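You operate a simulated robot arm through the tools that you are given. There is no shell and no other tool.

You run a simulated robot arm. Do the job below in one go: nothing can be reset, and whatever is moved stays where it is left.

Task
Overload: set the mill dial to the amps on its cover, press Reset.
Fine: the dial cover ends closed. Where these are worked on the way, their far stop is far enough and under half their travel is too little: dial cover.

Only the result counts: the job must be done as asked and must still hold three seconds after the hand-in. Knocking over, shifting, dropping, spilling or breaking anything else fails it. Lids that push on must go on centred and level and be pressed home; caps that screw on are set level and turned clockwise until they are tight.

Robot
A 7-joint arm with a three-finger gripper, fixed in place. Base frame: the origin is at the foot of the arm, x ahead of it, y to its left, z up. Units: m, degrees, N and s.
With the tool pointing down near the work surface it reaches from about 0.1 to 0.88 m from the base axis. Its first joint turns from -166.0 to 166.0 degrees. Payload 2.94 kg.
The TCP is the grasp point between the finger pads, 0.03 m short of the fingertips. In the tool frame z runs along the fingers and y along their closing line. Largest opening 0.132 m; the body of the gripper starts 0.107 m behind the TCP.
Orientation is that of the tool frame in the base frame, as a unit quaternion [x, y, z, w]. With the fingers straight down and closing along the base's y, the tool's x points along the base's -x, its y along +y and its z along -z.

Tools
- The arm moves only by the tool drive_tool. Its argument "motion" is a list of rows, each an object (a shift or turn left out is 0, a gripper value left out holds the last) with "xyz": the shift along the tool's x, y, z in units of 250 mm (1.0 is 250 mm), a list of three; "angular": the turn, a rotation vector about the tool's x, y, z in units of 120 degrees (1.0 is 120 degrees), a list of three; "jaw": the finger opening in m, from 0 to 0.132. In form: [{"xyz": [dx, dy, dz], "angular": [wx, wy, wz], "jaw": jaw}, ...]. A call has 1 to 20 rows; each row is the pose to reach, as a shift and turn from the pose commanded when the call began, along the tool's axes at that moment. A call with a number of a shift or a turn outside -1 to 1 is refused whole. Rows are played at 5 a second. More than 0.05 m and 8.6 degrees between two rows, or a gripper value outside its range, and nothing of the call is played. Where a pose cannot be reached the arm comes as near as it can. A force on the tool above 40 N (or 10 N above the force at the start of the call, whichever is more), or a blocked arm, ends the call early, and 0.2 s more pass. Each finger halts on what it meets, pressing with about 33 N; the grip force reading is that of the motor and also rises with nothing between the fingers. The clock runs only during rows and for 0.2 s after the last one: add rows that repeat a pose to give the fingers time. The reply holds the time, the measured pose of the TCP, the force on the tool along the base axes, the opening and the grip force, in the units named above and with some noise, with the torque about the TCP (base axes, N m) and any sound that the robot's microphone picked up.
- Cameras (640 x 400 px; columns grow to the right, rows downward): "scene" is fixed at [0.0321, -0.6493, 1.8602]; the picture's right is [0.57, -0.82, 0.00], its down [-0.46, -0.32, -0.82] and it looks along [0.68, 0.47, -0.57] (base axes); focal length 337 px, centre (320, 200). "wrist" rides on the gripper at [0.072, 0.003, -0.144] in the tool frame; the picture's right is [-0.04, 1.00, 0.00], its down [-0.88, -0.04, -0.48] and it looks along [-0.47, -0.02, 0.88] (tool axes); focal length 256 px, centre (320, 200). There is no depth. A picture from a camera that has moved, and an enlarged one, comes with that camera's place and axes in the base frame and with its lens. The place of the scene camera against the robot may be out by one fixed shift of up to 0.025 m in any direction.
- snapshot(camera): a new picture of that camera. No time passes.
- slide_trunk(by): slides the trunk up (or, below 0, down) by that many m; the arm rides with it, the base frame stays. It gives what a move gives, with no picture.
- close_up(camera, box): a new picture of the part [left, top, right, bottom] of that camera's present view, enlarged. No time passes.
- finish_job(): hands the job in; it is judged then, once.

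Nothing tells you positions but the pictures and the camera data. Unless the task says otherwise, let go and move clear before handing in.

The tools are called after "Call:" as name(argument=value, ...) on one line, values as JSON. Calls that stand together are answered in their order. drive_tool: Moves the arm, as the interface text tells. Its arguments: {"type":"object","properties":{"motion":{"type":"array","items":{"type":"object","properties":{"xyz":{"type":"array","items":{"type":"number"}},"angular":{"type":"array","items":{"type":"number"}},"jaw":{"type":"number"}}}}},"required":["motion"]} The other tools are called the same way: slide_trunk (by) slides the trunk up or down; snapshot (camera) takes a picture; close_up (camera, box) takes an enlarged picture of a part of a camera's view; finish_job () hands the job in.

At the start:

```text
time: 0.0
tcp_pos: [0.5592, -0.1373, 1.5236]
ee_rot: [0.0, 1.0, 0.0, 0.0]
ft_force: [-0.3, 0.2, 0.1]
wrist_torque: [0.03, 0.0, -0.02]
finger_gap: 0.1319
finger_force: 0.0
trunk travel left (down, up): [-0.375, 0.165]
```

scene: 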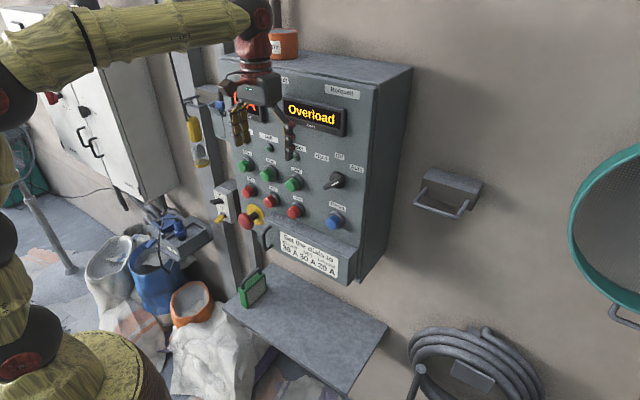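
wrist: 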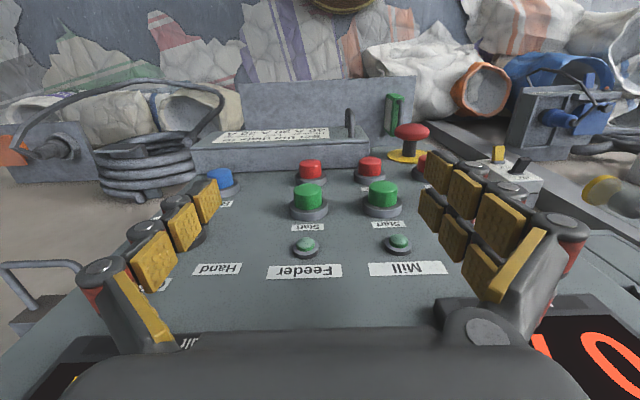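

I see a wall control panel with an "Overload" display, buttons, a blue Reset button, and a box at its bottom with a notice (the dial cover). I'll look closer before moving.

Call:
close_up(camera="scene", box=[210, 60, 410, 185])

Call:
close_up(camera="scene", box=[210, 180, 390, 292])

Call:
close_up(camera="wrist", box=[160, 70, 480, 270])

```text
3.20 times, centred on (310, 122) of scene
camera zoom: at [0.0321, -0.6493, 1.8602], right [0.57, -0.82, 0.0], down [-0.46, -0.32, -0.82], along [0.68, 0.47, -0.57], focal length 1078 px, centre (352, 448)
```

zoom: 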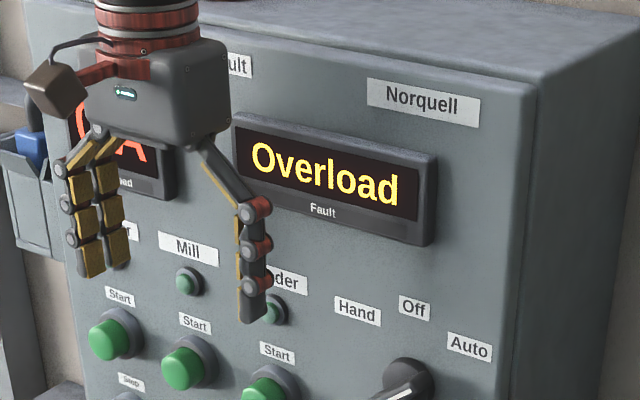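

```text
3.56 times, centred on (300, 236) of scene
camera zoom: at [0.0321, -0.6493, 1.8602], right [0.57, -0.82, 0.0], down [-0.46, -0.32, -0.82], along [0.68, 0.47, -0.57], focal length 1198 px, centre (391, 72)
```

zoom: 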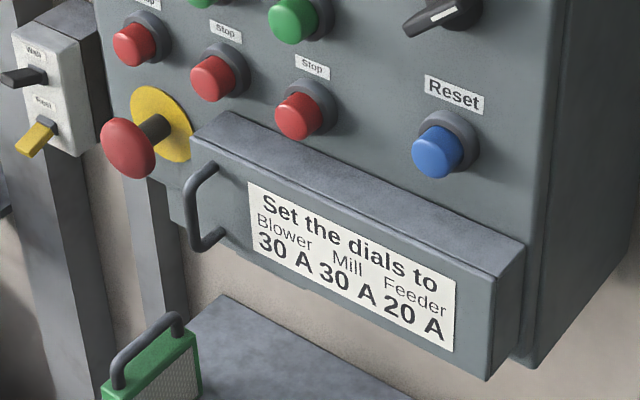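

```text
2.00 times, centred on (320, 170) of wrist
camera zoom: at [0.4865, -0.1345, 1.6665], right [0.04, 1.0, 0.0], down [0.88, -0.04, 0.48], along [0.47, -0.02, -0.88], focal length 512 px, centre (320, 260)
```

zoom: 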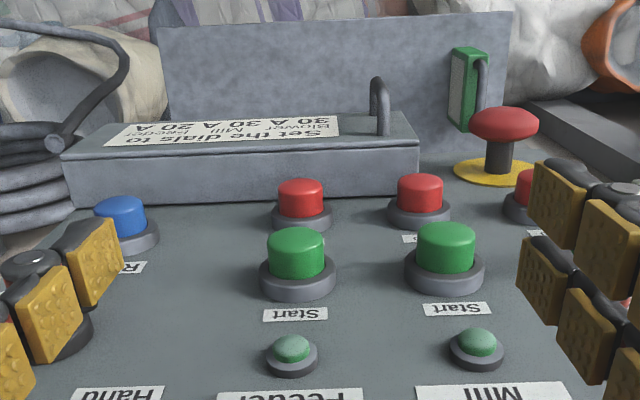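

The panel face is a plane near x≈0.67. The cover is a box at its lower end (y≈-0.39..-0.04, top z≈1.18), with a handle at its left end, and the notice says Mill 30 A. I'll back off and turn the tool to point at the panel.

Call:
drive_tool(motion=[{"xyz": [0.12, 0, 0]}, {"xyz": [0.24, 0, 0]}, {"xyz": [0.36, 0, 0], "angular": [0, -0.07, 0]}, {"xyz": [0.48, 0, 0.08], "angular": [0, -0.14, 0]}, {"xyz": [0.6, 0, 0.16], "angular": [0, -0.21, 0]}, {"xyz": [0.7, 0, 0.24], "angular": [0, -0.28, 0]}, {"xyz": [0.8, 0, 0.32], "angular": [0, -0.35, 0]}, {"xyz": [0.8, 0, 0.4], "angular": [0, -0.42, 0]}, {"xyz": [0.8, 0, 0.48], "angular": [0, -0.49, 0]}, {"xyz": [0.8, 0, 0.56], "angular": [0, -0.56, 0]}, {"xyz": [0.8, 0, 0.64], "angular": [0, -0.63, 0]}, {"xyz": [0.8, 0, 0.72], "angular": [0, -0.69, 0]}, {"xyz": [0.8, 0, 0.8], "angular": [0, -0.75, 0]}, {"xyz": [0.8, 0, 0.8], "angular": [0, -0.75, 0]}])

Call:
snapshot(camera="wrist")

Call:
snapshot(camera="scene")

```text
time: 2.2
tcp_pos: [0.3799, -0.0739, 1.3797]
ee_rot: [-0.076, 0.84, 0.059, 0.533]
ft_force: [-0.3, -0.3, 0.4]
wrist_torque: [0.02, -0.02, 0.04]
finger_gap: 0.132
finger_force: 0.0
trunk travel left (down, up): [-0.375, 0.165]
stopped in row 11: the arm was blocked; the commanded pose is now the measured one
```

```text
taken
camera wrist: at [0.2214, -0.1021, 1.3771], right [-0.17, 0.98, 0.06], down [-0.05, -0.07, 1.0], along [0.98, 0.17, 0.06], focal length 256 px, centre (320, 200)
```

wrist: 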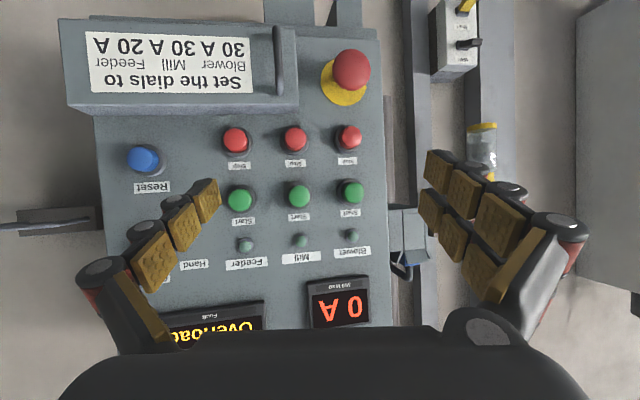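

```text
taken
```

scene: 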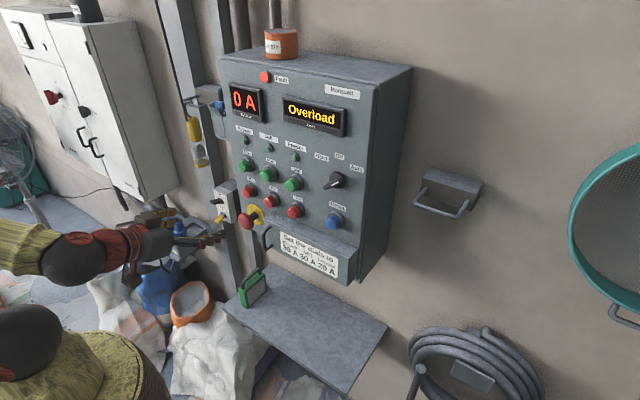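

The arm was blocked because it was folded too close to its base. I'll bring it a little forward, square the tool to the panel and look again.

Call:
drive_tool(motion=[{"xyz": [-0.05, -0.1, 0.1]}, {"xyz": [-0.1, -0.2, 0.2]}, {"xyz": [-0.151, -0.323, 0.309]}, {"xyz": [-0.151, -0.323, 0.309], "angular": [0.02, -0.045, 0.003]}, {"xyz": [-0.151, -0.323, 0.309], "angular": [0.04, -0.09, 0.005]}, {"xyz": [-0.151, -0.323, 0.309], "angular": [0.06, -0.136, 0.007]}, {"xyz": [-0.151, -0.323, 0.309], "angular": [0.08, -0.182, 0.01]}, {"xyz": [-0.151, -0.323, 0.309], "angular": [0.093, -0.212, 0.012]}, {"xyz": [-0.151, -0.323, 0.309], "angular": [0.093, -0.212, 0.012]}])

Call:
snapshot(camera="wrist")

Call:
snapshot(camera="scene")

```text
time: 4.2
tcp_pos: [0.4785, -0.1366, 1.3814]
ee_rot: [0.001, 0.705, 0.0, 0.709]
ft_force: [-0.5, -0.2, -0.3]
wrist_torque: [0.01, 0.0, 0.01]
finger_gap: 0.132
finger_force: 0.0
trunk travel left (down, up): [-0.375, 0.165]
```

```text
taken
camera wrist: at [0.3354, -0.1337, 1.3079], right [0.0, 1.0, 0.05], down [-0.48, -0.04, 0.88], along [0.88, -0.02, 0.48], focal length 256 px, centre (320, 200)
```

wrist: 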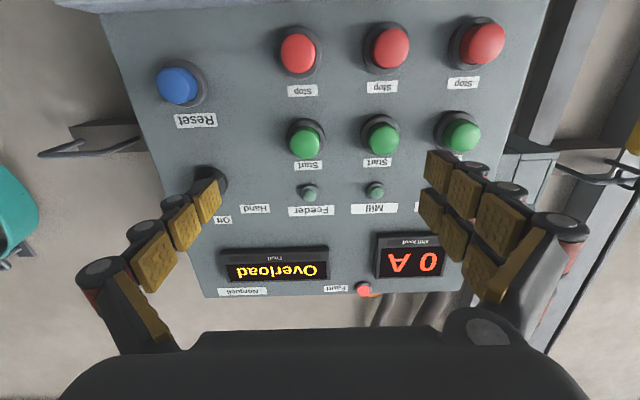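

```text
taken
```

scene: 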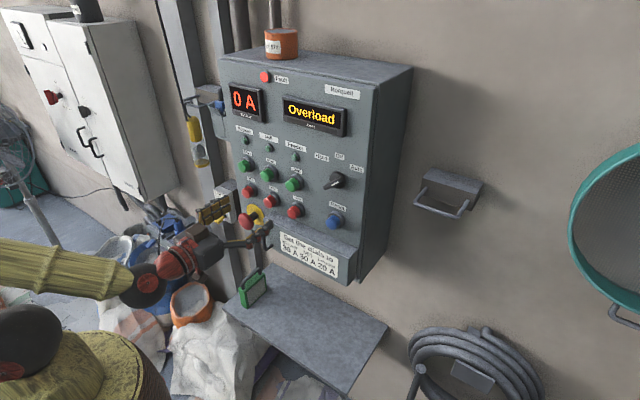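

The tool now faces the panel and the wrist view shows it upside down. Triangulating puts the panel face at x≈0.645, the cover at y≈-0.35..-0.06, z≈1.14..1.255 with its front at x≈0.60, and Reset near (0.61, -0.27, 1.32). I'll lower the hand to look at the cover and its handle.

Call:
drive_tool(motion=[{"xyz": [0.18, 0, 0]}, {"xyz": [0.36, 0, 0]}, {"xyz": [0.54, 0, 0]}, {"xyz": [0.72, 0, 0]}, {"xyz": [0.9, 0, 0]}, {"xyz": [0.9, 0, 0]}])

Call:
snapshot(camera="wrist")

Call:
snapshot(camera="scene")

```text
time: 5.6
tcp_pos: [0.4792, -0.1441, 1.1665]
ee_rot: [0.003, 0.706, 0.003, 0.708]
ft_force: [0.2, -0.3, 0.5]
wrist_torque: [-0.01, -0.04, 0.01]
finger_gap: 0.1319
finger_force: 0.2
out of reach, approached as far as the arm can: row 5, 6
trunk travel left (down, up): [-0.375, 0.165]
```

```text
taken
camera wrist: at [0.336, -0.1395, 1.0926], right [0.0, 1.0, 0.05], down [-0.48, -0.04, 0.88], along [0.88, -0.02, 0.48], focal length 256 px, centre (320, 200)
```

wrist: 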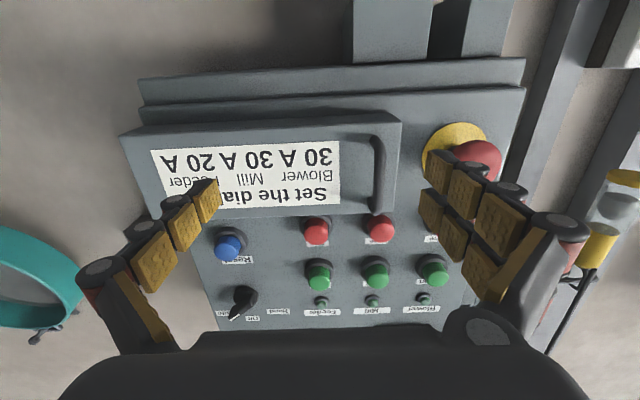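

```text
taken
```

scene: 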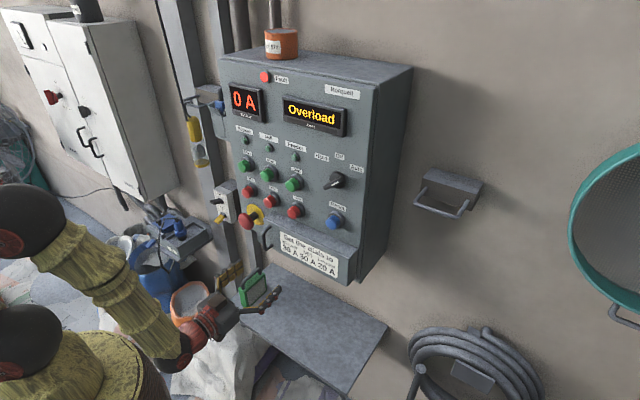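

The cover's bar handle is near (0.58, -0.085, 1.20), and the cover probably hinges at its right end. I'll zoom in on it.

Call:
close_up(camera="wrist", box=[110, 50, 430, 250])

Call:
close_up(camera="scene", box=[240, 210, 376, 295])

```text
2.00 times, centred on (270, 150) of wrist
camera zoom: at [0.336, -0.1395, 1.0926], right [0.0, 1.0, 0.05], down [-0.48, -0.04, 0.88], along [0.88, -0.02, 0.48], focal length 512 px, centre (420, 300)
```

zoom: 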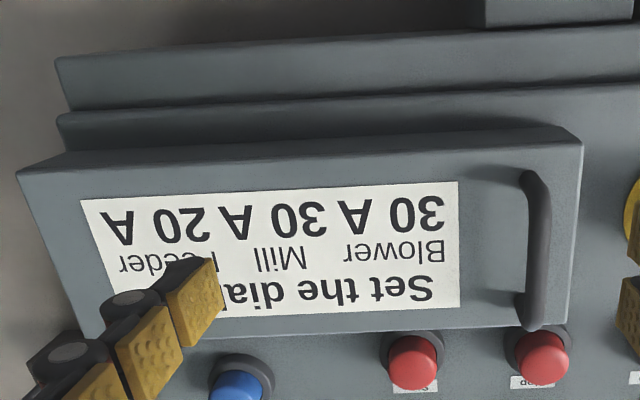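

```text
4.71 times, centred on (308, 252) of scene
camera zoom: at [0.0321, -0.6493, 1.8602], right [0.57, -0.82, 0.0], down [-0.46, -0.32, -0.82], along [0.68, 0.47, -0.57], focal length 1586 px, centre (376, -47)
```

zoom: 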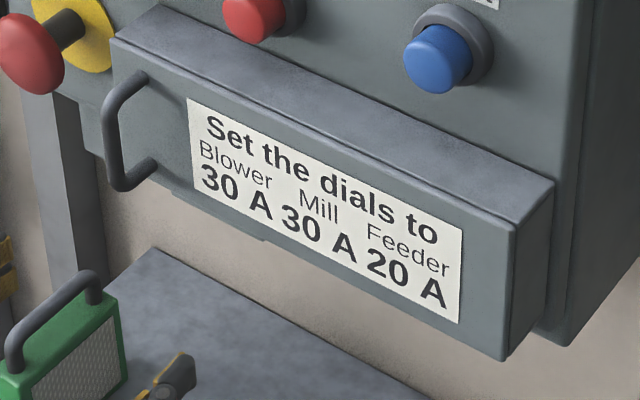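

The notice reads Mill 30 A. I'll raise the hand a little and lower the trunk so that z≈1.2 is within comfortable reach.

Call:
drive_tool(motion=[{"xyz": [-0.18, 0, 0]}, {"xyz": [-0.36, 0, 0]}, {"xyz": [-0.54, 0, 0]}, {"xyz": [-0.72, 0, 0]}, {"xyz": [-0.72, 0, 0]}])

Call:
slide_trunk(by=-0.15)

Call:
snapshot(camera="scene")

Call:
snapshot(camera="wrist")

```text
time: 6.8
tcp_pos: [0.4801, -0.1406, 1.3437]
ee_rot: [0.002, 0.706, 0.0, 0.708]
ft_force: [-0.1, -0.3, 0.0]
wrist_torque: [0.0, -0.01, 0.0]
finger_gap: 0.1318
finger_force: 0.1
trunk travel left (down, up): [-0.375, 0.165]
```

```text
time: 8.6
tcp_pos: [0.4796, -0.1411, 1.1958]
ee_rot: [0.001, 0.705, 0.0, 0.709]
ft_force: [-0.4, 0.4, 0.4]
wrist_torque: [0.02, -0.02, -0.03]
finger_gap: 0.1318
finger_force: 0.1
trunk travel left (down, up): [-0.225, 0.315]
```

```text
taken
```

scene: 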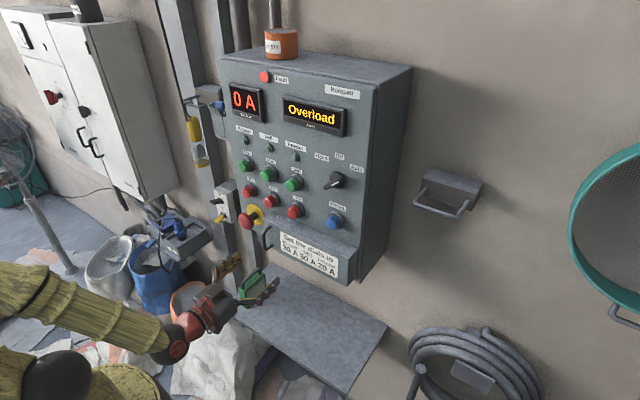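

```text
taken
camera wrist: at [0.3364, -0.1368, 1.1225], right [0.0, 1.0, 0.04], down [-0.48, -0.04, 0.88], along [0.88, -0.02, 0.48], focal length 256 px, centre (320, 200)
```

wrist: 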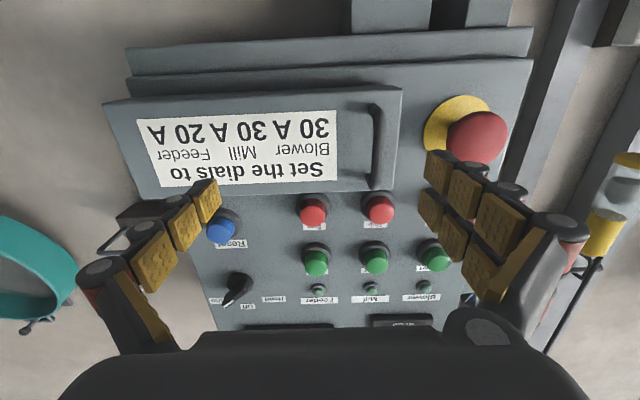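

The hand is now level with the handle. I'll centre on the handle in y, narrow the jaw and approach to just short of it.

Call:
drive_tool(motion=[{"xyz": [0, 0.1, 0], "jaw": 0.05}, {"xyz": [0, 0.224, 0], "jaw": 0.05}, {"xyz": [0, 0.224, 0], "jaw": 0.05}, {"xyz": [-0.01, 0.224, 0.08], "jaw": 0.05}, {"xyz": [-0.01, 0.224, 0.16], "jaw": 0.05}, {"xyz": [-0.01, 0.224, 0.16], "jaw": 0.05}])

Call:
snapshot(camera="wrist")

Call:
close_up(camera="scene", box=[180, 190, 340, 290])

```text
time: 10.0
tcp_pos: [0.5202, -0.084, 1.1976]
ee_rot: [0.001, 0.706, 0.0, 0.708]
ft_force: [-0.4, -1.2, -0.3]
wrist_torque: [0.0, -0.01, 0.0]
finger_gap: 0.0498
finger_force: 0.1
trunk travel left (down, up): [-0.225, 0.315]
```

```text
taken
camera wrist: at [0.3774, -0.081, 1.125], right [0.0, 1.0, 0.05], down [-0.48, -0.04, 0.88], along [0.88, -0.02, 0.48], focal length 256 px, centre (320, 200)
```

wrist: 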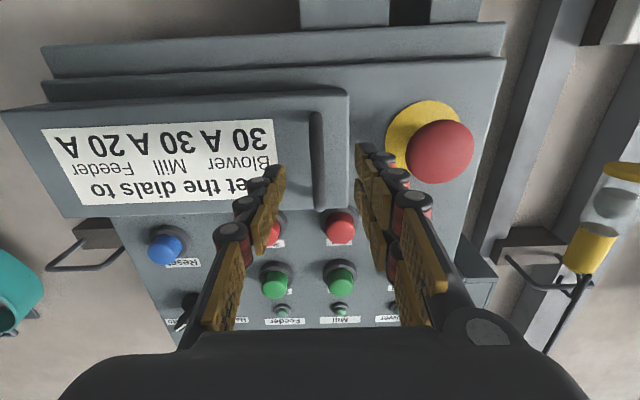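

```text
4.00 times, centred on (260, 240) of scene
camera zoom: at [0.0321, -0.6493, 1.8602], right [0.57, -0.82, 0.0], down [-0.46, -0.32, -0.82], along [0.68, 0.47, -0.57], focal length 1348 px, centre (560, 40)
```

zoom: 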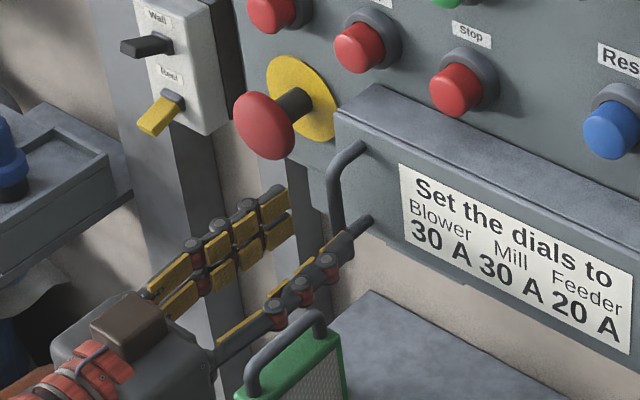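

The handle bar sits centred between the open fingers. I'll advance and close on it.

Call:
drive_tool(motion=[{"xyz": [0, -0.006, 0.08]}, {"xyz": [0, -0.006, 0.14]}, {"xyz": [0, -0.006, 0.18]}, {"xyz": [0, -0.006, 0.18]}])

Call:
snapshot(camera="wrist")

Call:
close_up(camera="scene", box=[180, 190, 340, 290])

```text
time: 11.0
tcp_pos: [0.5657, -0.0857, 1.1974]
ee_rot: [0.002, 0.705, -0.001, 0.709]
ft_force: [0.3, 0.2, -0.6]
wrist_torque: [0.0, 0.01, -0.02]
finger_gap: 0.0502
finger_force: 0.2
trunk travel left (down, up): [-0.225, 0.315]
```

```text
taken
camera wrist: at [0.4222, -0.0823, 1.1248], right [0.0, 1.0, 0.05], down [-0.48, -0.04, 0.88], along [0.88, -0.02, 0.48], focal length 256 px, centre (320, 200)
```

wrist: 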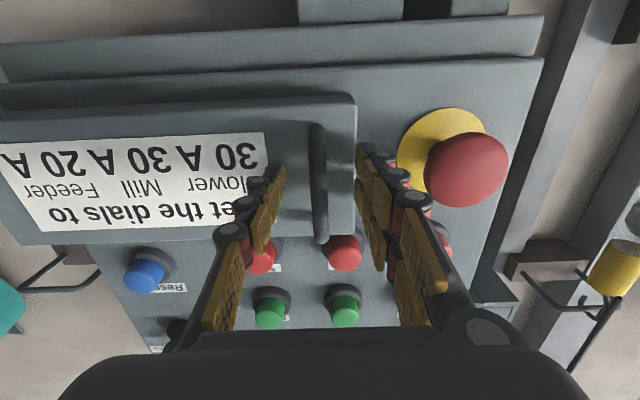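

```text
4.00 times, centred on (260, 240) of scene
camera zoom: at [0.0321, -0.6493, 1.8602], right [0.57, -0.82, 0.0], down [-0.46, -0.32, -0.82], along [0.68, 0.47, -0.57], focal length 1348 px, centre (560, 40)
```

zoom: 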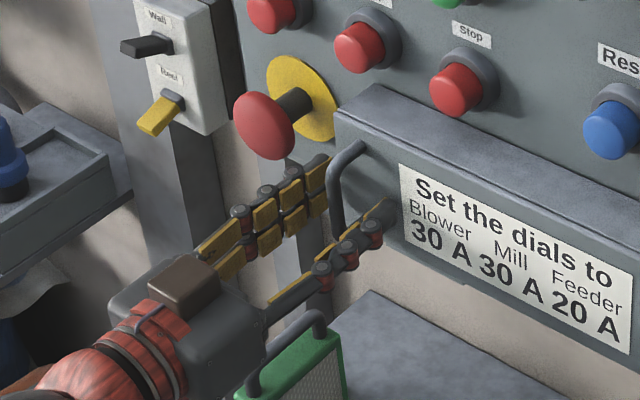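

The bar is between the fingers, so I'll close now.

Call:
drive_tool(motion=[{"xyz": [0, 0, 0], "jaw": 0.03}, {"xyz": [0, 0, 0], "jaw": 0.01}, {"xyz": [0, 0, 0], "jaw": 0.0}, {"xyz": [0, 0, 0], "jaw": 0.0}])

Call:
snapshot(camera="wrist")

```text
time: 12.0
tcp_pos: [0.5643, -0.0864, 1.1982]
ee_rot: [0.002, 0.706, -0.001, 0.708]
ft_force: [0.5, -2.9, 1.0]
wrist_torque: [-0.15, 0.07, -0.02]
finger_gap: 0.0099
finger_force: 21.0
trunk travel left (down, up): [-0.225, 0.315]
```

```text
taken
camera wrist: at [0.4221, -0.0828, 1.1249], right [0.0, 1.0, 0.05], down [-0.48, -0.04, 0.88], along [0.88, -0.02, 0.48], focal length 256 px, centre (320, 200)
```

wrist: 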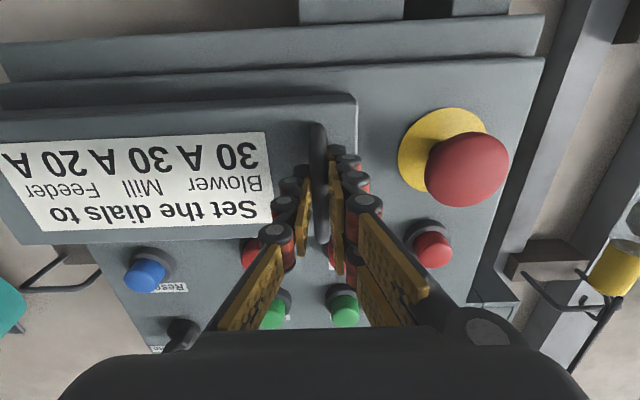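

The bar is gripped (gap 0.010). I'll pull gently along a small arc about a presumed hinge at the right end to test it.

Call:
drive_tool(motion=[{"xyz": [0, -0.01, -0.032], "angular": [-0.0146, 0, 0]}, {"xyz": [0, -0.021, -0.064], "angular": [-0.029, 0, 0]}, {"xyz": [0, -0.034, -0.095], "angular": [-0.0437, 0, 0]}, {"xyz": [0, -0.047, -0.125], "angular": [-0.0583, 0, 0]}])

Call:
snapshot(camera="wrist")

Call:
close_up(camera="scene", box=[200, 190, 392, 310])

```text
time: 13.0
tcp_pos: [0.533, -0.0972, 1.1983]
ee_rot: [-0.042, 0.704, 0.044, 0.708]
ft_force: [2.0, -3.7, 1.5]
wrist_torque: [-0.09, -0.23, 0.01]
finger_gap: 0.0094
finger_force: 36.6
trunk travel left (down, up): [-0.225, 0.315]
```

```text
taken
camera wrist: at [0.3912, -0.1121, 1.1248], right [-0.12, 0.99, 0.05], down [-0.47, -0.1, 0.88], along [0.87, 0.08, 0.48], focal length 256 px, centre (320, 200)
```

wrist: 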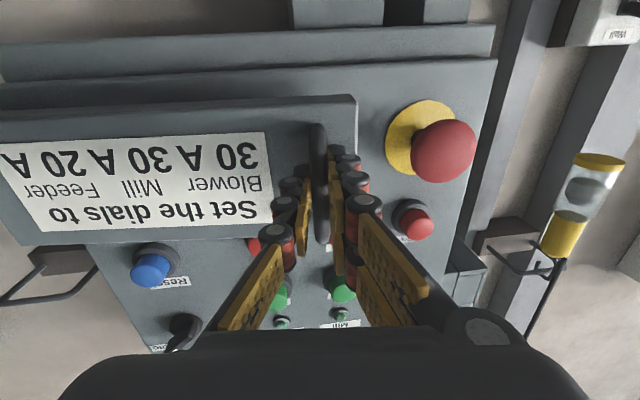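

```text
3.33 times, centred on (296, 250) of scene
camera zoom: at [0.0321, -0.6493, 1.8602], right [0.57, -0.82, 0.0], down [-0.46, -0.32, -0.82], along [0.68, 0.47, -0.57], focal length 1123 px, centre (400, 33)
```

zoom: 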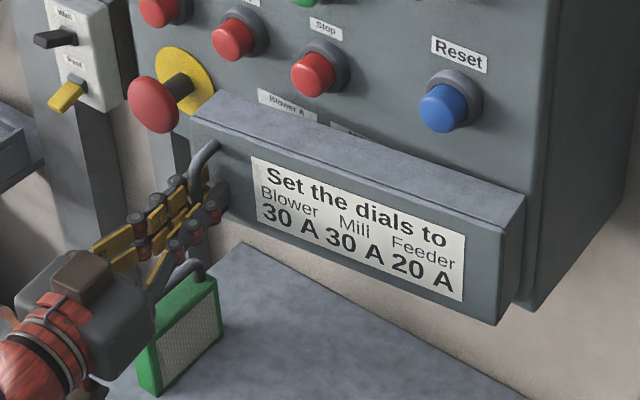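

The cover swings about a vertical hinge at its right end with little force. I'll keep opening along the arc.

Call:
drive_tool(motion=[{"xyz": [0, -0.018, -0.054], "angular": [-0.0167, 0, 0]}, {"xyz": [0, -0.037, -0.108], "angular": [-0.0333, 0, 0]}, {"xyz": [0, -0.061, -0.16], "angular": [-0.05, 0, 0]}, {"xyz": [0, -0.086, -0.212], "angular": [-0.0667, 0, 0]}, {"xyz": [0, -0.114, -0.262], "angular": [-0.083, 0, 0]}, {"xyz": [0, -0.144, -0.31], "angular": [-0.1, 0, 0]}, {"xyz": [0, -0.178, -0.356], "angular": [-0.117, 0, 0]}, {"xyz": [0, -0.213, -0.401], "angular": [-0.133, 0, 0]}, {"xyz": [0, -0.251, -0.444], "angular": [-0.15, 0, 0]}, {"xyz": [0, -0.291, -0.486], "angular": [-0.167, 0, 0]}, {"xyz": [0, -0.333, -0.524], "angular": [-0.183, 0, 0]}, {"xyz": [0, -0.377, -0.561], "angular": [-0.2, 0, 0]}])

Call:
snapshot(camera="wrist")

Call:
snapshot(camera="scene")

```text
time: 14.2
tcp_pos: [0.4779, -0.1294, 1.1978]
ee_rot: [-0.112, 0.698, 0.109, 0.698]
ft_force: [16.0, -21.3, -3.9]
wrist_torque: [-0.16, 1.02, -0.1]
finger_gap: 0.0096
finger_force: 37.1
trunk travel left (down, up): [-0.225, 0.315]
stopped in row 6: the force on the tool passed its limit at 46 N (the readings are from after the stop); the commanded pose is now the measured one
```

```text
taken
camera wrist: at [0.341, -0.1723, 1.1256], right [-0.31, 0.95, 0.04], down [-0.44, -0.18, 0.88], along [0.84, 0.25, 0.47], focal length 256 px, centre (320, 200)
```

wrist: 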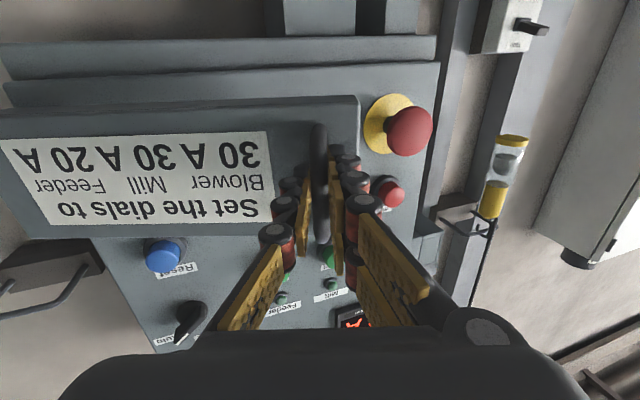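

```text
taken
```

scene: 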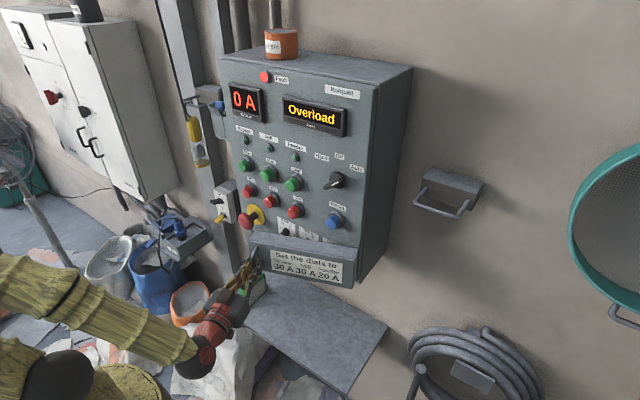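

The cover is about 18° open, but a sideways (radial) strain built up. I'll open the jaw a little to relieve it and see where the cover rests.

Call:
drive_tool(motion=[{"xyz": [0, 0, 0], "jaw": 0.03}, {"xyz": [0, 0, 0], "jaw": 0.03}, {"xyz": [0, 0, 0], "jaw": 0.03}])

Call:
snapshot(camera="wrist")

Call:
close_up(camera="scene", box=[200, 190, 392, 310])

```text
time: 15.0
tcp_pos: [0.4744, -0.1247, 1.2001]
ee_rot: [-0.115, 0.697, 0.11, 0.699]
ft_force: [-0.3, -0.3, -0.7]
wrist_torque: [0.02, 0.02, 0.0]
finger_gap: 0.0298
finger_force: 0.0
trunk travel left (down, up): [-0.225, 0.315]
```

```text
taken
camera wrist: at [0.3385, -0.1685, 1.1271], right [-0.32, 0.95, 0.04], down [-0.44, -0.18, 0.88], along [0.84, 0.26, 0.48], focal length 256 px, centre (320, 200)
```

wrist: 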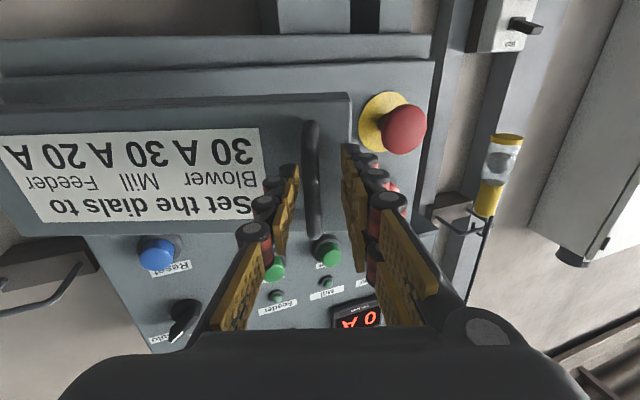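

```text
3.33 times, centred on (296, 250) of scene
camera zoom: at [0.0321, -0.6493, 1.8602], right [0.57, -0.82, 0.0], down [-0.46, -0.32, -0.82], along [0.68, 0.47, -0.57], focal length 1123 px, centre (400, 33)
```

zoom: 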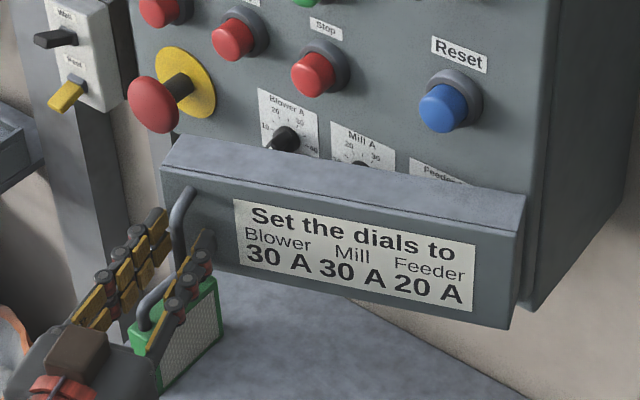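

The cover holds its place with the jaw open, and the bar sits about 5 mm to the side. I'll recentre, regrip, and follow the refined arc about a hinge near (0.641, -0.349).

Call:
drive_tool(motion=[{"xyz": [0, -0.022, 0], "jaw": 0.03}, {"xyz": [0, -0.022, 0], "jaw": 0.01}, {"xyz": [0, -0.022, 0], "jaw": 0.0}, {"xyz": [0, -0.022, 0], "jaw": 0.0}])

Call:
drive_tool(motion=[{"xyz": [0, -0.02, -0.054], "angular": [-0.025, 0, 0]}, {"xyz": [0, -0.042, -0.107], "angular": [-0.05, 0, 0]}, {"xyz": [0, -0.068, -0.158], "angular": [-0.075, 0, 0]}, {"xyz": [0, -0.096, -0.208], "angular": [-0.1, 0, 0]}, {"xyz": [0, -0.127, -0.257], "angular": [-0.125, 0, 0]}, {"xyz": [0, -0.16, -0.304], "angular": [-0.15, 0, 0]}, {"xyz": [0, -0.196, -0.349], "angular": [-0.175, 0, 0]}, {"xyz": [0, -0.233, -0.392], "angular": [-0.2, 0, 0]}])

Call:
snapshot(camera="wrist")

Call:
snapshot(camera="scene")

```text
time: 16.0
tcp_pos: [0.4792, -0.1298, 1.2024]
ee_rot: [-0.117, 0.695, 0.111, 0.7]
ft_force: [11.0, -13.9, 8.7]
wrist_torque: [0.27, 0.34, -0.04]
finger_gap: 0.0097
finger_force: 27.6
trunk travel left (down, up): [-0.225, 0.315]
```

```text
time: 16.3
tcp_pos: [0.4799, -0.1289, 1.2026]
ee_rot: [-0.126, 0.696, 0.116, 0.697]
ft_force: [15.1, -21.1, -5.2]
wrist_torque: [0.22, 1.12, -0.1]
finger_gap: 0.0097
finger_force: 37.0
trunk travel left (down, up): [-0.225, 0.315]
stopped in row 1: the force on the tool passed its limit at 53 N (the readings are from after the stop); the commanded pose is now the measured one
```

```text
taken
camera wrist: at [0.3451, -0.1751, 1.1301], right [-0.34, 0.94, 0.03], down [-0.44, -0.18, 0.88], along [0.83, 0.28, 0.47], focal length 256 px, centre (320, 200)
```

wrist: 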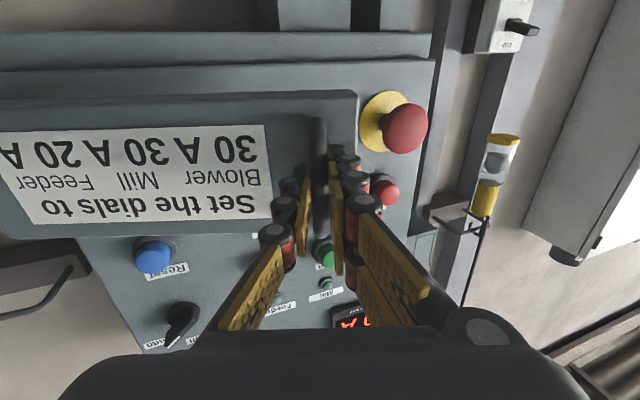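

```text
taken
```

scene: 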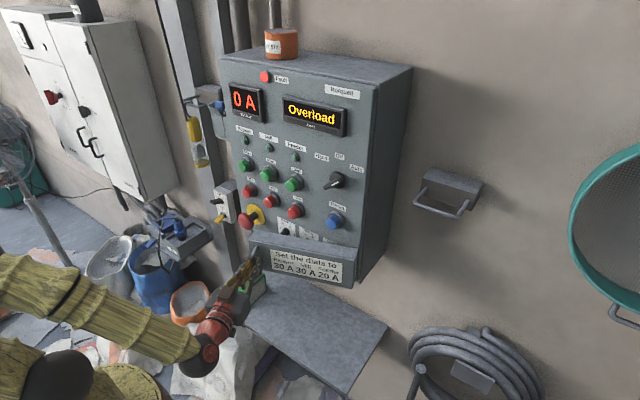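

The cover refused to move further while the gripper fought it sideways. I'll release, back straight off the bar and look at the cover and the dials behind it.

Call:
drive_tool(motion=[{"xyz": [0, 0, 0], "jaw": 0.04}, {"xyz": [0, 0, 0], "jaw": 0.05}, {"xyz": [0, 0, -0.1], "jaw": 0.05}, {"xyz": [0, 0, -0.2], "jaw": 0.05}, {"xyz": [0, 0, -0.24], "jaw": 0.05}])

Call:
snapshot(camera="wrist")

Call:
close_up(camera="scene", box=[200, 190, 392, 310])

```text
time: 17.2
tcp_pos: [0.4673, -0.1015, 1.1967]
ee_rot: [-0.15, 0.692, 0.153, 0.69]
ft_force: [18.5, -26.2, -1.3]
wrist_torque: [-0.19, 0.42, 0.01]
finger_gap: 0.0699
finger_force: 15.6
trunk travel left (down, up): [-0.225, 0.315]
stopped in row 4: the force on the tool passed its limit at 48 N (the readings are from after the stop); the commanded pose is now the measured one
```

```text
taken
camera wrist: at [0.3357, -0.1586, 1.1239], right [-0.42, 0.91, 0.05], down [-0.41, -0.24, 0.88], along [0.81, 0.35, 0.47], focal length 256 px, centre (320, 200)
```

wrist: 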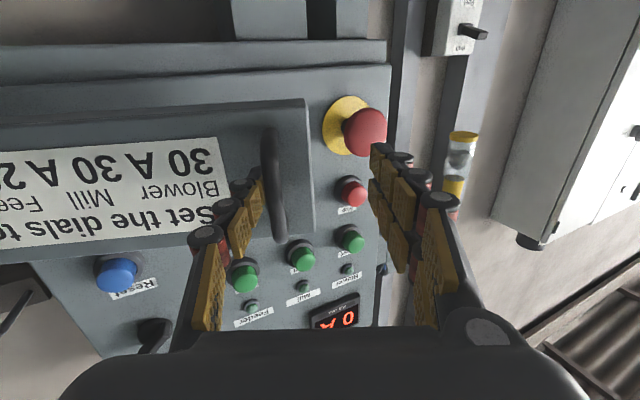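

```text
3.33 times, centred on (296, 250) of scene
camera zoom: at [0.0321, -0.6493, 1.8602], right [0.57, -0.82, 0.0], down [-0.46, -0.32, -0.82], along [0.68, 0.47, -0.57], focal length 1123 px, centre (400, 33)
```

zoom: 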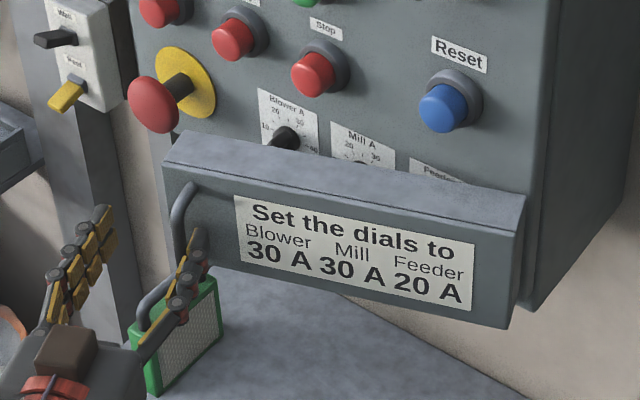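

I see what is happening: the arm is folded to its limit this close to its base, so its backward moves turned into sideways pushes on the bar. The cover itself is fine. I'll centre the open fingers on the bar to remove the force, then lift clear using the trunk.

Call:
drive_tool(motion=[{"xyz": [0, -0.06, 0.0], "jaw": 0.07}, {"xyz": [0, -0.12, 0.0], "jaw": 0.07}, {"xyz": [0, -0.12, 0.0], "jaw": 0.07}])

Call:
snapshot(camera="wrist")

```text
time: 18.0
tcp_pos: [0.4799, -0.112, 1.2029]
ee_rot: [-0.168, 0.685, 0.158, 0.691]
ft_force: [-0.1, 0.0, -0.3]
wrist_torque: [0.02, 0.03, 0.03]
finger_gap: 0.0701
finger_force: 0.2
trunk travel left (down, up): [-0.225, 0.315]
```

```text
taken
camera wrist: at [0.3504, -0.1742, 1.1296], right [-0.45, 0.89, 0.03], down [-0.42, -0.24, 0.88], along [0.79, 0.38, 0.48], focal length 256 px, centre (320, 200)
```

wrist: 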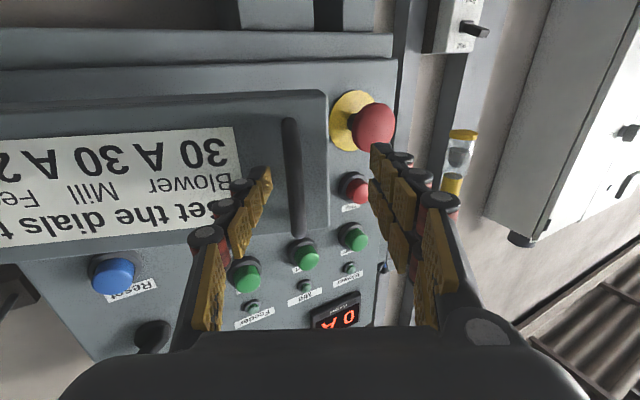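

The force is gone and the bar is loose between the fingers. I'll raise the trunk to slide straight up off the handle.

Call:
slide_trunk(by=0.12)

Call:
snapshot(camera="wrist")

Call:
snapshot(camera="scene")

```text
time: 19.5
tcp_pos: [0.4793, -0.1117, 1.3201]
ee_rot: [-0.165, 0.687, 0.159, 0.69]
ft_force: [0.0, -1.0, 0.2]
wrist_torque: [0.03, 0.0, 0.03]
finger_gap: 0.0699
finger_force: 0.0
trunk travel left (down, up): [-0.345, 0.195]
```

```text
taken
camera wrist: at [0.3502, -0.174, 1.2473], right [-0.45, 0.89, 0.03], down [-0.41, -0.24, 0.88], along [0.79, 0.38, 0.48], focal length 256 px, centre (320, 200)
```

wrist: 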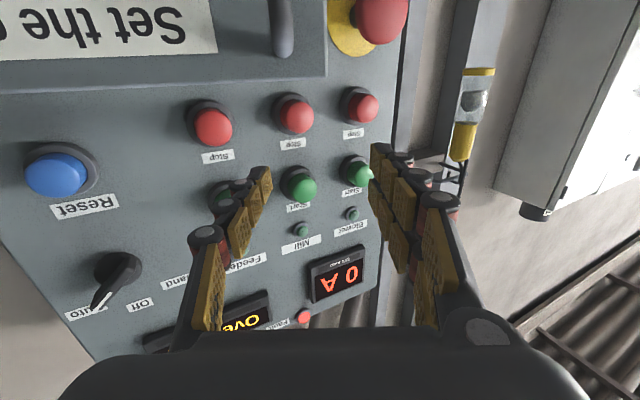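

```text
taken
```

scene: 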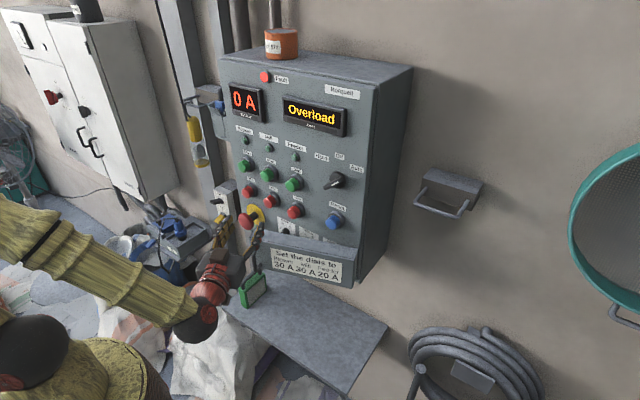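

The hand is clear above the cover, which stays about 20° open. I'll raise the arm and square it, then lower the trunk so the arm works with a straighter elbow.

Call:
drive_tool(motion=[{"xyz": [-0.16, 0, 0], "angular": [0.04, 0, 0]}, {"xyz": [-0.32, 0, 0], "angular": [0.08, 0, 0]}, {"xyz": [-0.48, 0, 0], "angular": [0.12, 0, 0]}, {"xyz": [-0.64, 0, 0], "angular": [0.17, 0, 0]}, {"xyz": [-0.8, 0, 0], "angular": [0.2195, 0.002, 0.004]}, {"xyz": [-0.9, 0, 0], "angular": [0.2195, 0.002, 0.004]}, {"xyz": [-0.9, 0, 0], "angular": [0.2195, 0.002, 0.004]}])

```text
time: 21.1
tcp_pos: [0.4756, -0.1258, 1.5395]
ee_rot: [0.012, 0.709, -0.006, 0.705]
ft_force: [0.6, 0.8, -0.4]
wrist_torque: [-0.05, 0.01, 0.0]
finger_gap: 0.0701
finger_force: 0.1
trunk travel left (down, up): [-0.345, 0.195]
```

Now at full height relative to the trunk, I'll rehearse the needed close-in pose (x≈0.39, y≈-0.24, yaw 45°) in free space.

Call:
drive_tool(motion=[{"xyz": [0, -0.08, -0.06], "angular": [-0.06, 0, 0]}, {"xyz": [0, -0.16, -0.12], "angular": [-0.12, 0, 0]}, {"xyz": [0, -0.24, -0.18], "angular": [-0.18, 0, 0]}, {"xyz": [0, -0.32, -0.24], "angular": [-0.24, 0, 0]}, {"xyz": [0, -0.4, -0.3], "angular": [-0.3, 0, 0]}, {"xyz": [0, -0.46, -0.35], "angular": [-0.36, 0, 0]}, {"xyz": [0, -0.46, -0.35], "angular": [-0.375, 0, 0]}, {"xyz": [0, -0.46, -0.35], "angular": [-0.375, 0, 0]}])

Call:
snapshot(camera="scene")

```text
time: 21.9
tcp_pos: [0.4606, -0.0839, 1.5486]
ee_rot: [-0.184, 0.682, 0.175, 0.686]
ft_force: [-0.2, 0.4, 0.5]
wrist_torque: [-0.03, -0.01, -0.03]
finger_gap: 0.0698
finger_force: 0.0
trunk travel left (down, up): [-0.345, 0.195]
stopped in row 3: the arm was blocked; the commanded pose is now the measured one
```

```text
taken
```

scene: 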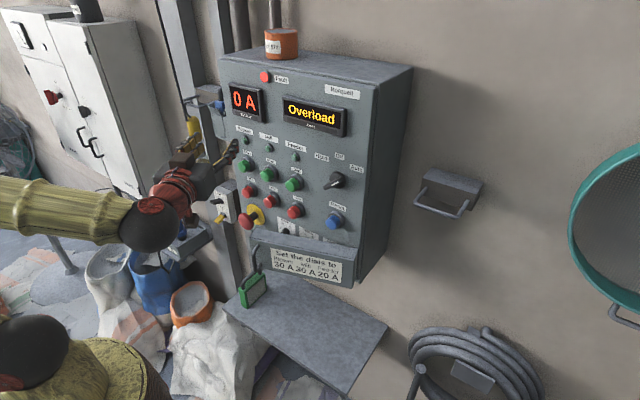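

Positive yaw at this spot is beyond the wrist's bend, because the elbow sits on the left. A better way is to point the tool down with the fingers closed, dip behind the partly open cover from above, and push it open from inside. I'll return to tool-down.

Call:
drive_tool(motion=[{"xyz": [0, -0.03, 0], "angular": [0.0156, 0.061, 0.0164], "jaw": 0.05}, {"xyz": [0, -0.06, 0], "angular": [0.0312, 0.1225, 0.0328], "jaw": 0.03}, {"xyz": [0, -0.09, -0.01], "angular": [0.0468, 0.184, 0.0493], "jaw": 0.01}, {"xyz": [0, -0.12, -0.01], "angular": [0.0623, 0.245, 0.0657], "jaw": 0.0}, {"xyz": [0, -0.15, -0.02], "angular": [0.078, 0.306, 0.082], "jaw": 0.0}, {"xyz": [0, -0.18, -0.02], "angular": [0.0935, 0.3675, 0.0985], "jaw": 0.0}, {"xyz": [0, -0.21, -0.03], "angular": [0.109, 0.429, 0.115], "jaw": 0.0}, {"xyz": [0, -0.21, -0.03], "angular": [0.125, 0.49, 0.131], "jaw": 0.0}, {"xyz": [0, -0.21, -0.03], "angular": [0.14, 0.551, 0.148], "jaw": 0.0}, {"xyz": [0, -0.21, -0.03], "angular": [0.156, 0.6125, 0.164], "jaw": 0.0}, {"xyz": [0, -0.21, -0.03], "angular": [0.171, 0.674, 0.181], "jaw": 0.0}, {"xyz": [0, -0.21, -0.03], "angular": [0.187, 0.735, 0.197], "jaw": 0.0}, {"xyz": [0, -0.21, -0.03], "angular": [0.187, 0.735, 0.197], "jaw": 0.0}])

Call:
slide_trunk(by=-0.12)

Call:
snapshot(camera="wrist")

Call:
snapshot(camera="scene")

```text
time: 24.7
tcp_pos: [0.4801, -0.1352, 1.5501]
ee_rot: [0.0, 1.0, 0.001, -0.001]
ft_force: [0.3, 0.0, 0.8]
wrist_torque: [-0.01, -0.04, 0.01]
finger_gap: 0.0
finger_force: 28.6
trunk travel left (down, up): [-0.345, 0.195]
```

```text
time: 26.2
tcp_pos: [0.4805, -0.1343, 1.4312]
ee_rot: [-0.001, 1.0, 0.0, -0.001]
ft_force: [-0.7, 0.9, 0.3]
wrist_torque: [-0.01, -0.02, 0.02]
finger_gap: 0.0
finger_force: 29.0
trunk travel left (down, up): [-0.225, 0.315]
```

```text
taken
camera wrist: at [0.4083, -0.1314, 1.5741], right [0.04, 1.0, 0.0], down [0.88, -0.04, 0.47], along [0.47, -0.02, -0.88], focal length 256 px, centre (320, 200)
```

wrist: 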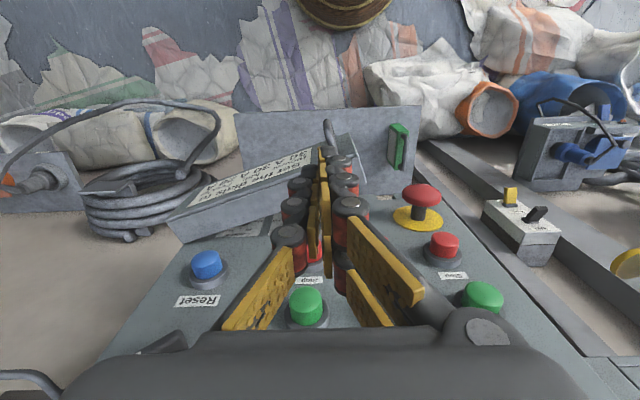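

```text
taken
```

scene: 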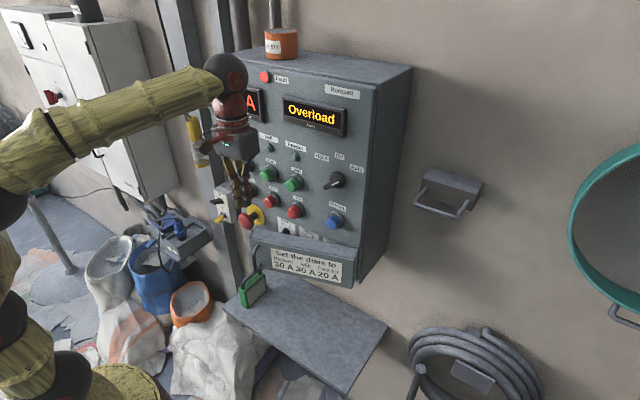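

Tool-down works and I can see the opening between cover and panel from above. I'll zoom to locate the cover's free edge.

Call:
close_up(camera="wrist", box=[150, 110, 470, 310])

Call:
close_up(camera="scene", box=[200, 190, 392, 310])

```text
2.00 times, centred on (310, 210) of wrist
camera zoom: at [0.4083, -0.1314, 1.5741], right [0.04, 1.0, 0.0], down [0.88, -0.04, 0.47], along [0.47, -0.02, -0.88], focal length 512 px, centre (340, 180)
```

zoom: 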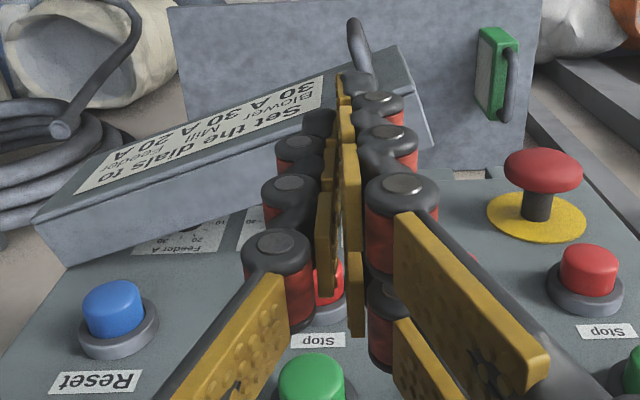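

```text
3.33 times, centred on (296, 250) of scene
camera zoom: at [0.0321, -0.6493, 1.8602], right [0.57, -0.82, 0.0], down [-0.46, -0.32, -0.82], along [0.68, 0.47, -0.57], focal length 1123 px, centre (400, 33)
```

zoom: 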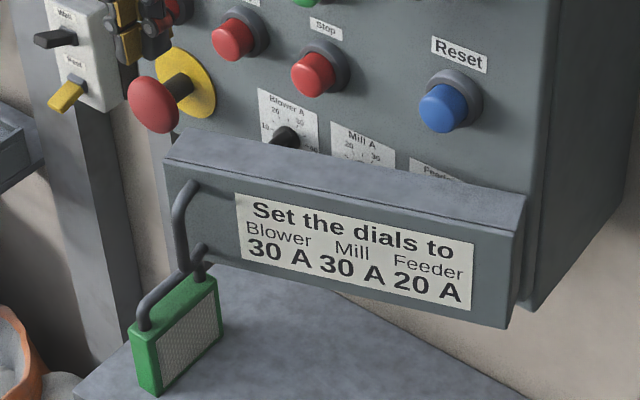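

The cover's free end is at about (0.50..0.54, -0.09), leaving a gap of about 0.1 m to the panel. I'll move above the gap at (0.57, -0.08) and dip the closed fingertips in.

Call:
drive_tool(motion=[{"xyz": [-0.12, 0.1, 0]}, {"xyz": [-0.24, 0.216, 0]}, {"xyz": [-0.36, 0.216, 0]}, {"xyz": [-0.36, 0.216, 0.15]}, {"xyz": [-0.36, 0.216, 0.3]}, {"xyz": [-0.36, 0.216, 0.4]}, {"xyz": [-0.36, 0.216, 0.4]}])

Call:
snapshot(camera="wrist")

Call:
close_up(camera="scene", box=[200, 140, 392, 260])

```text
time: 27.8
tcp_pos: [0.5697, -0.0811, 1.33]
ee_rot: [0.0, 1.0, 0.0, -0.001]
ft_force: [0.1, -0.8, 0.6]
wrist_torque: [0.02, 0.04, -0.02]
finger_gap: 0.0
finger_force: 28.5
trunk travel left (down, up): [-0.225, 0.315]
```

```text
taken
camera wrist: at [0.4984, -0.0778, 1.4742], right [0.04, 1.0, 0.0], down [0.88, -0.04, 0.47], along [0.47, -0.02, -0.88], focal length 256 px, centre (320, 200)
```

wrist: 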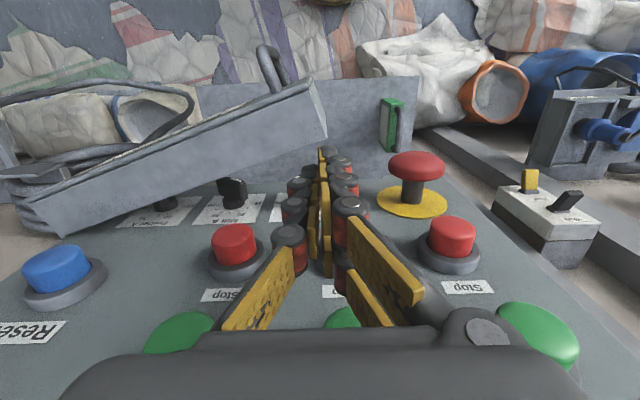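

```text
3.33 times, centred on (296, 200) of scene
camera zoom: at [0.0321, -0.6493, 1.8602], right [0.57, -0.82, 0.0], down [-0.46, -0.32, -0.82], along [0.68, 0.47, -0.57], focal length 1123 px, centre (400, 200)
```

zoom: 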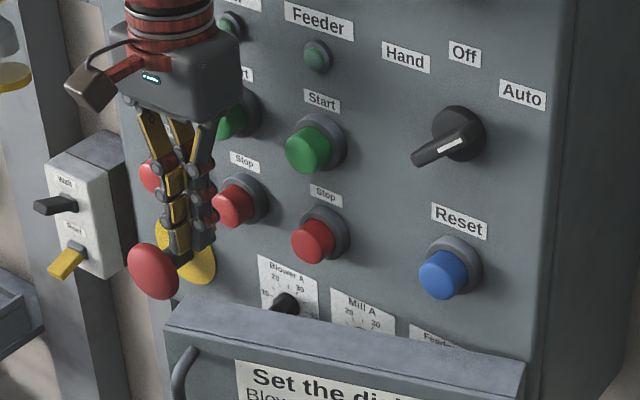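

The path down is clear. I'll descend behind the cover first.

Call:
drive_tool(motion=[{"xyz": [0, 0, 0.12]}, {"xyz": [0, 0, 0.24]}, {"xyz": [0, 0, 0.36]}, {"xyz": [0, 0, 0.36]}])

Call:
snapshot(camera="wrist")

```text
time: 28.4
tcp_pos: [0.5724, -0.0785, 1.2843]
ee_rot: [-0.001, 1.0, -0.001, 0.011]
ft_force: [-1.3, 4.1, 13.7]
wrist_torque: [0.13, 0.39, -0.26]
finger_gap: 0.0
finger_force: 28.2
trunk travel left (down, up): [-0.225, 0.315]
stopped in row 3: the force on the tool passed its limit at 61 N (the readings are from after the stop); the commanded pose is now the measured one
```

```text
taken
camera wrist: at [0.4967, -0.0759, 1.4265], right [0.04, 1.0, 0.0], down [0.87, -0.04, 0.5], along [0.49, -0.02, -0.87], focal length 256 px, centre (320, 200)
```

wrist: 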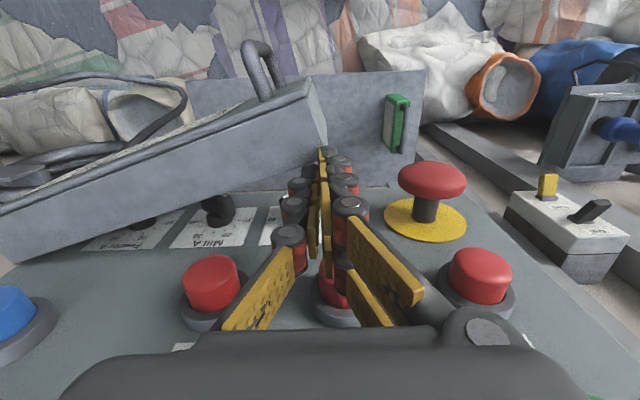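

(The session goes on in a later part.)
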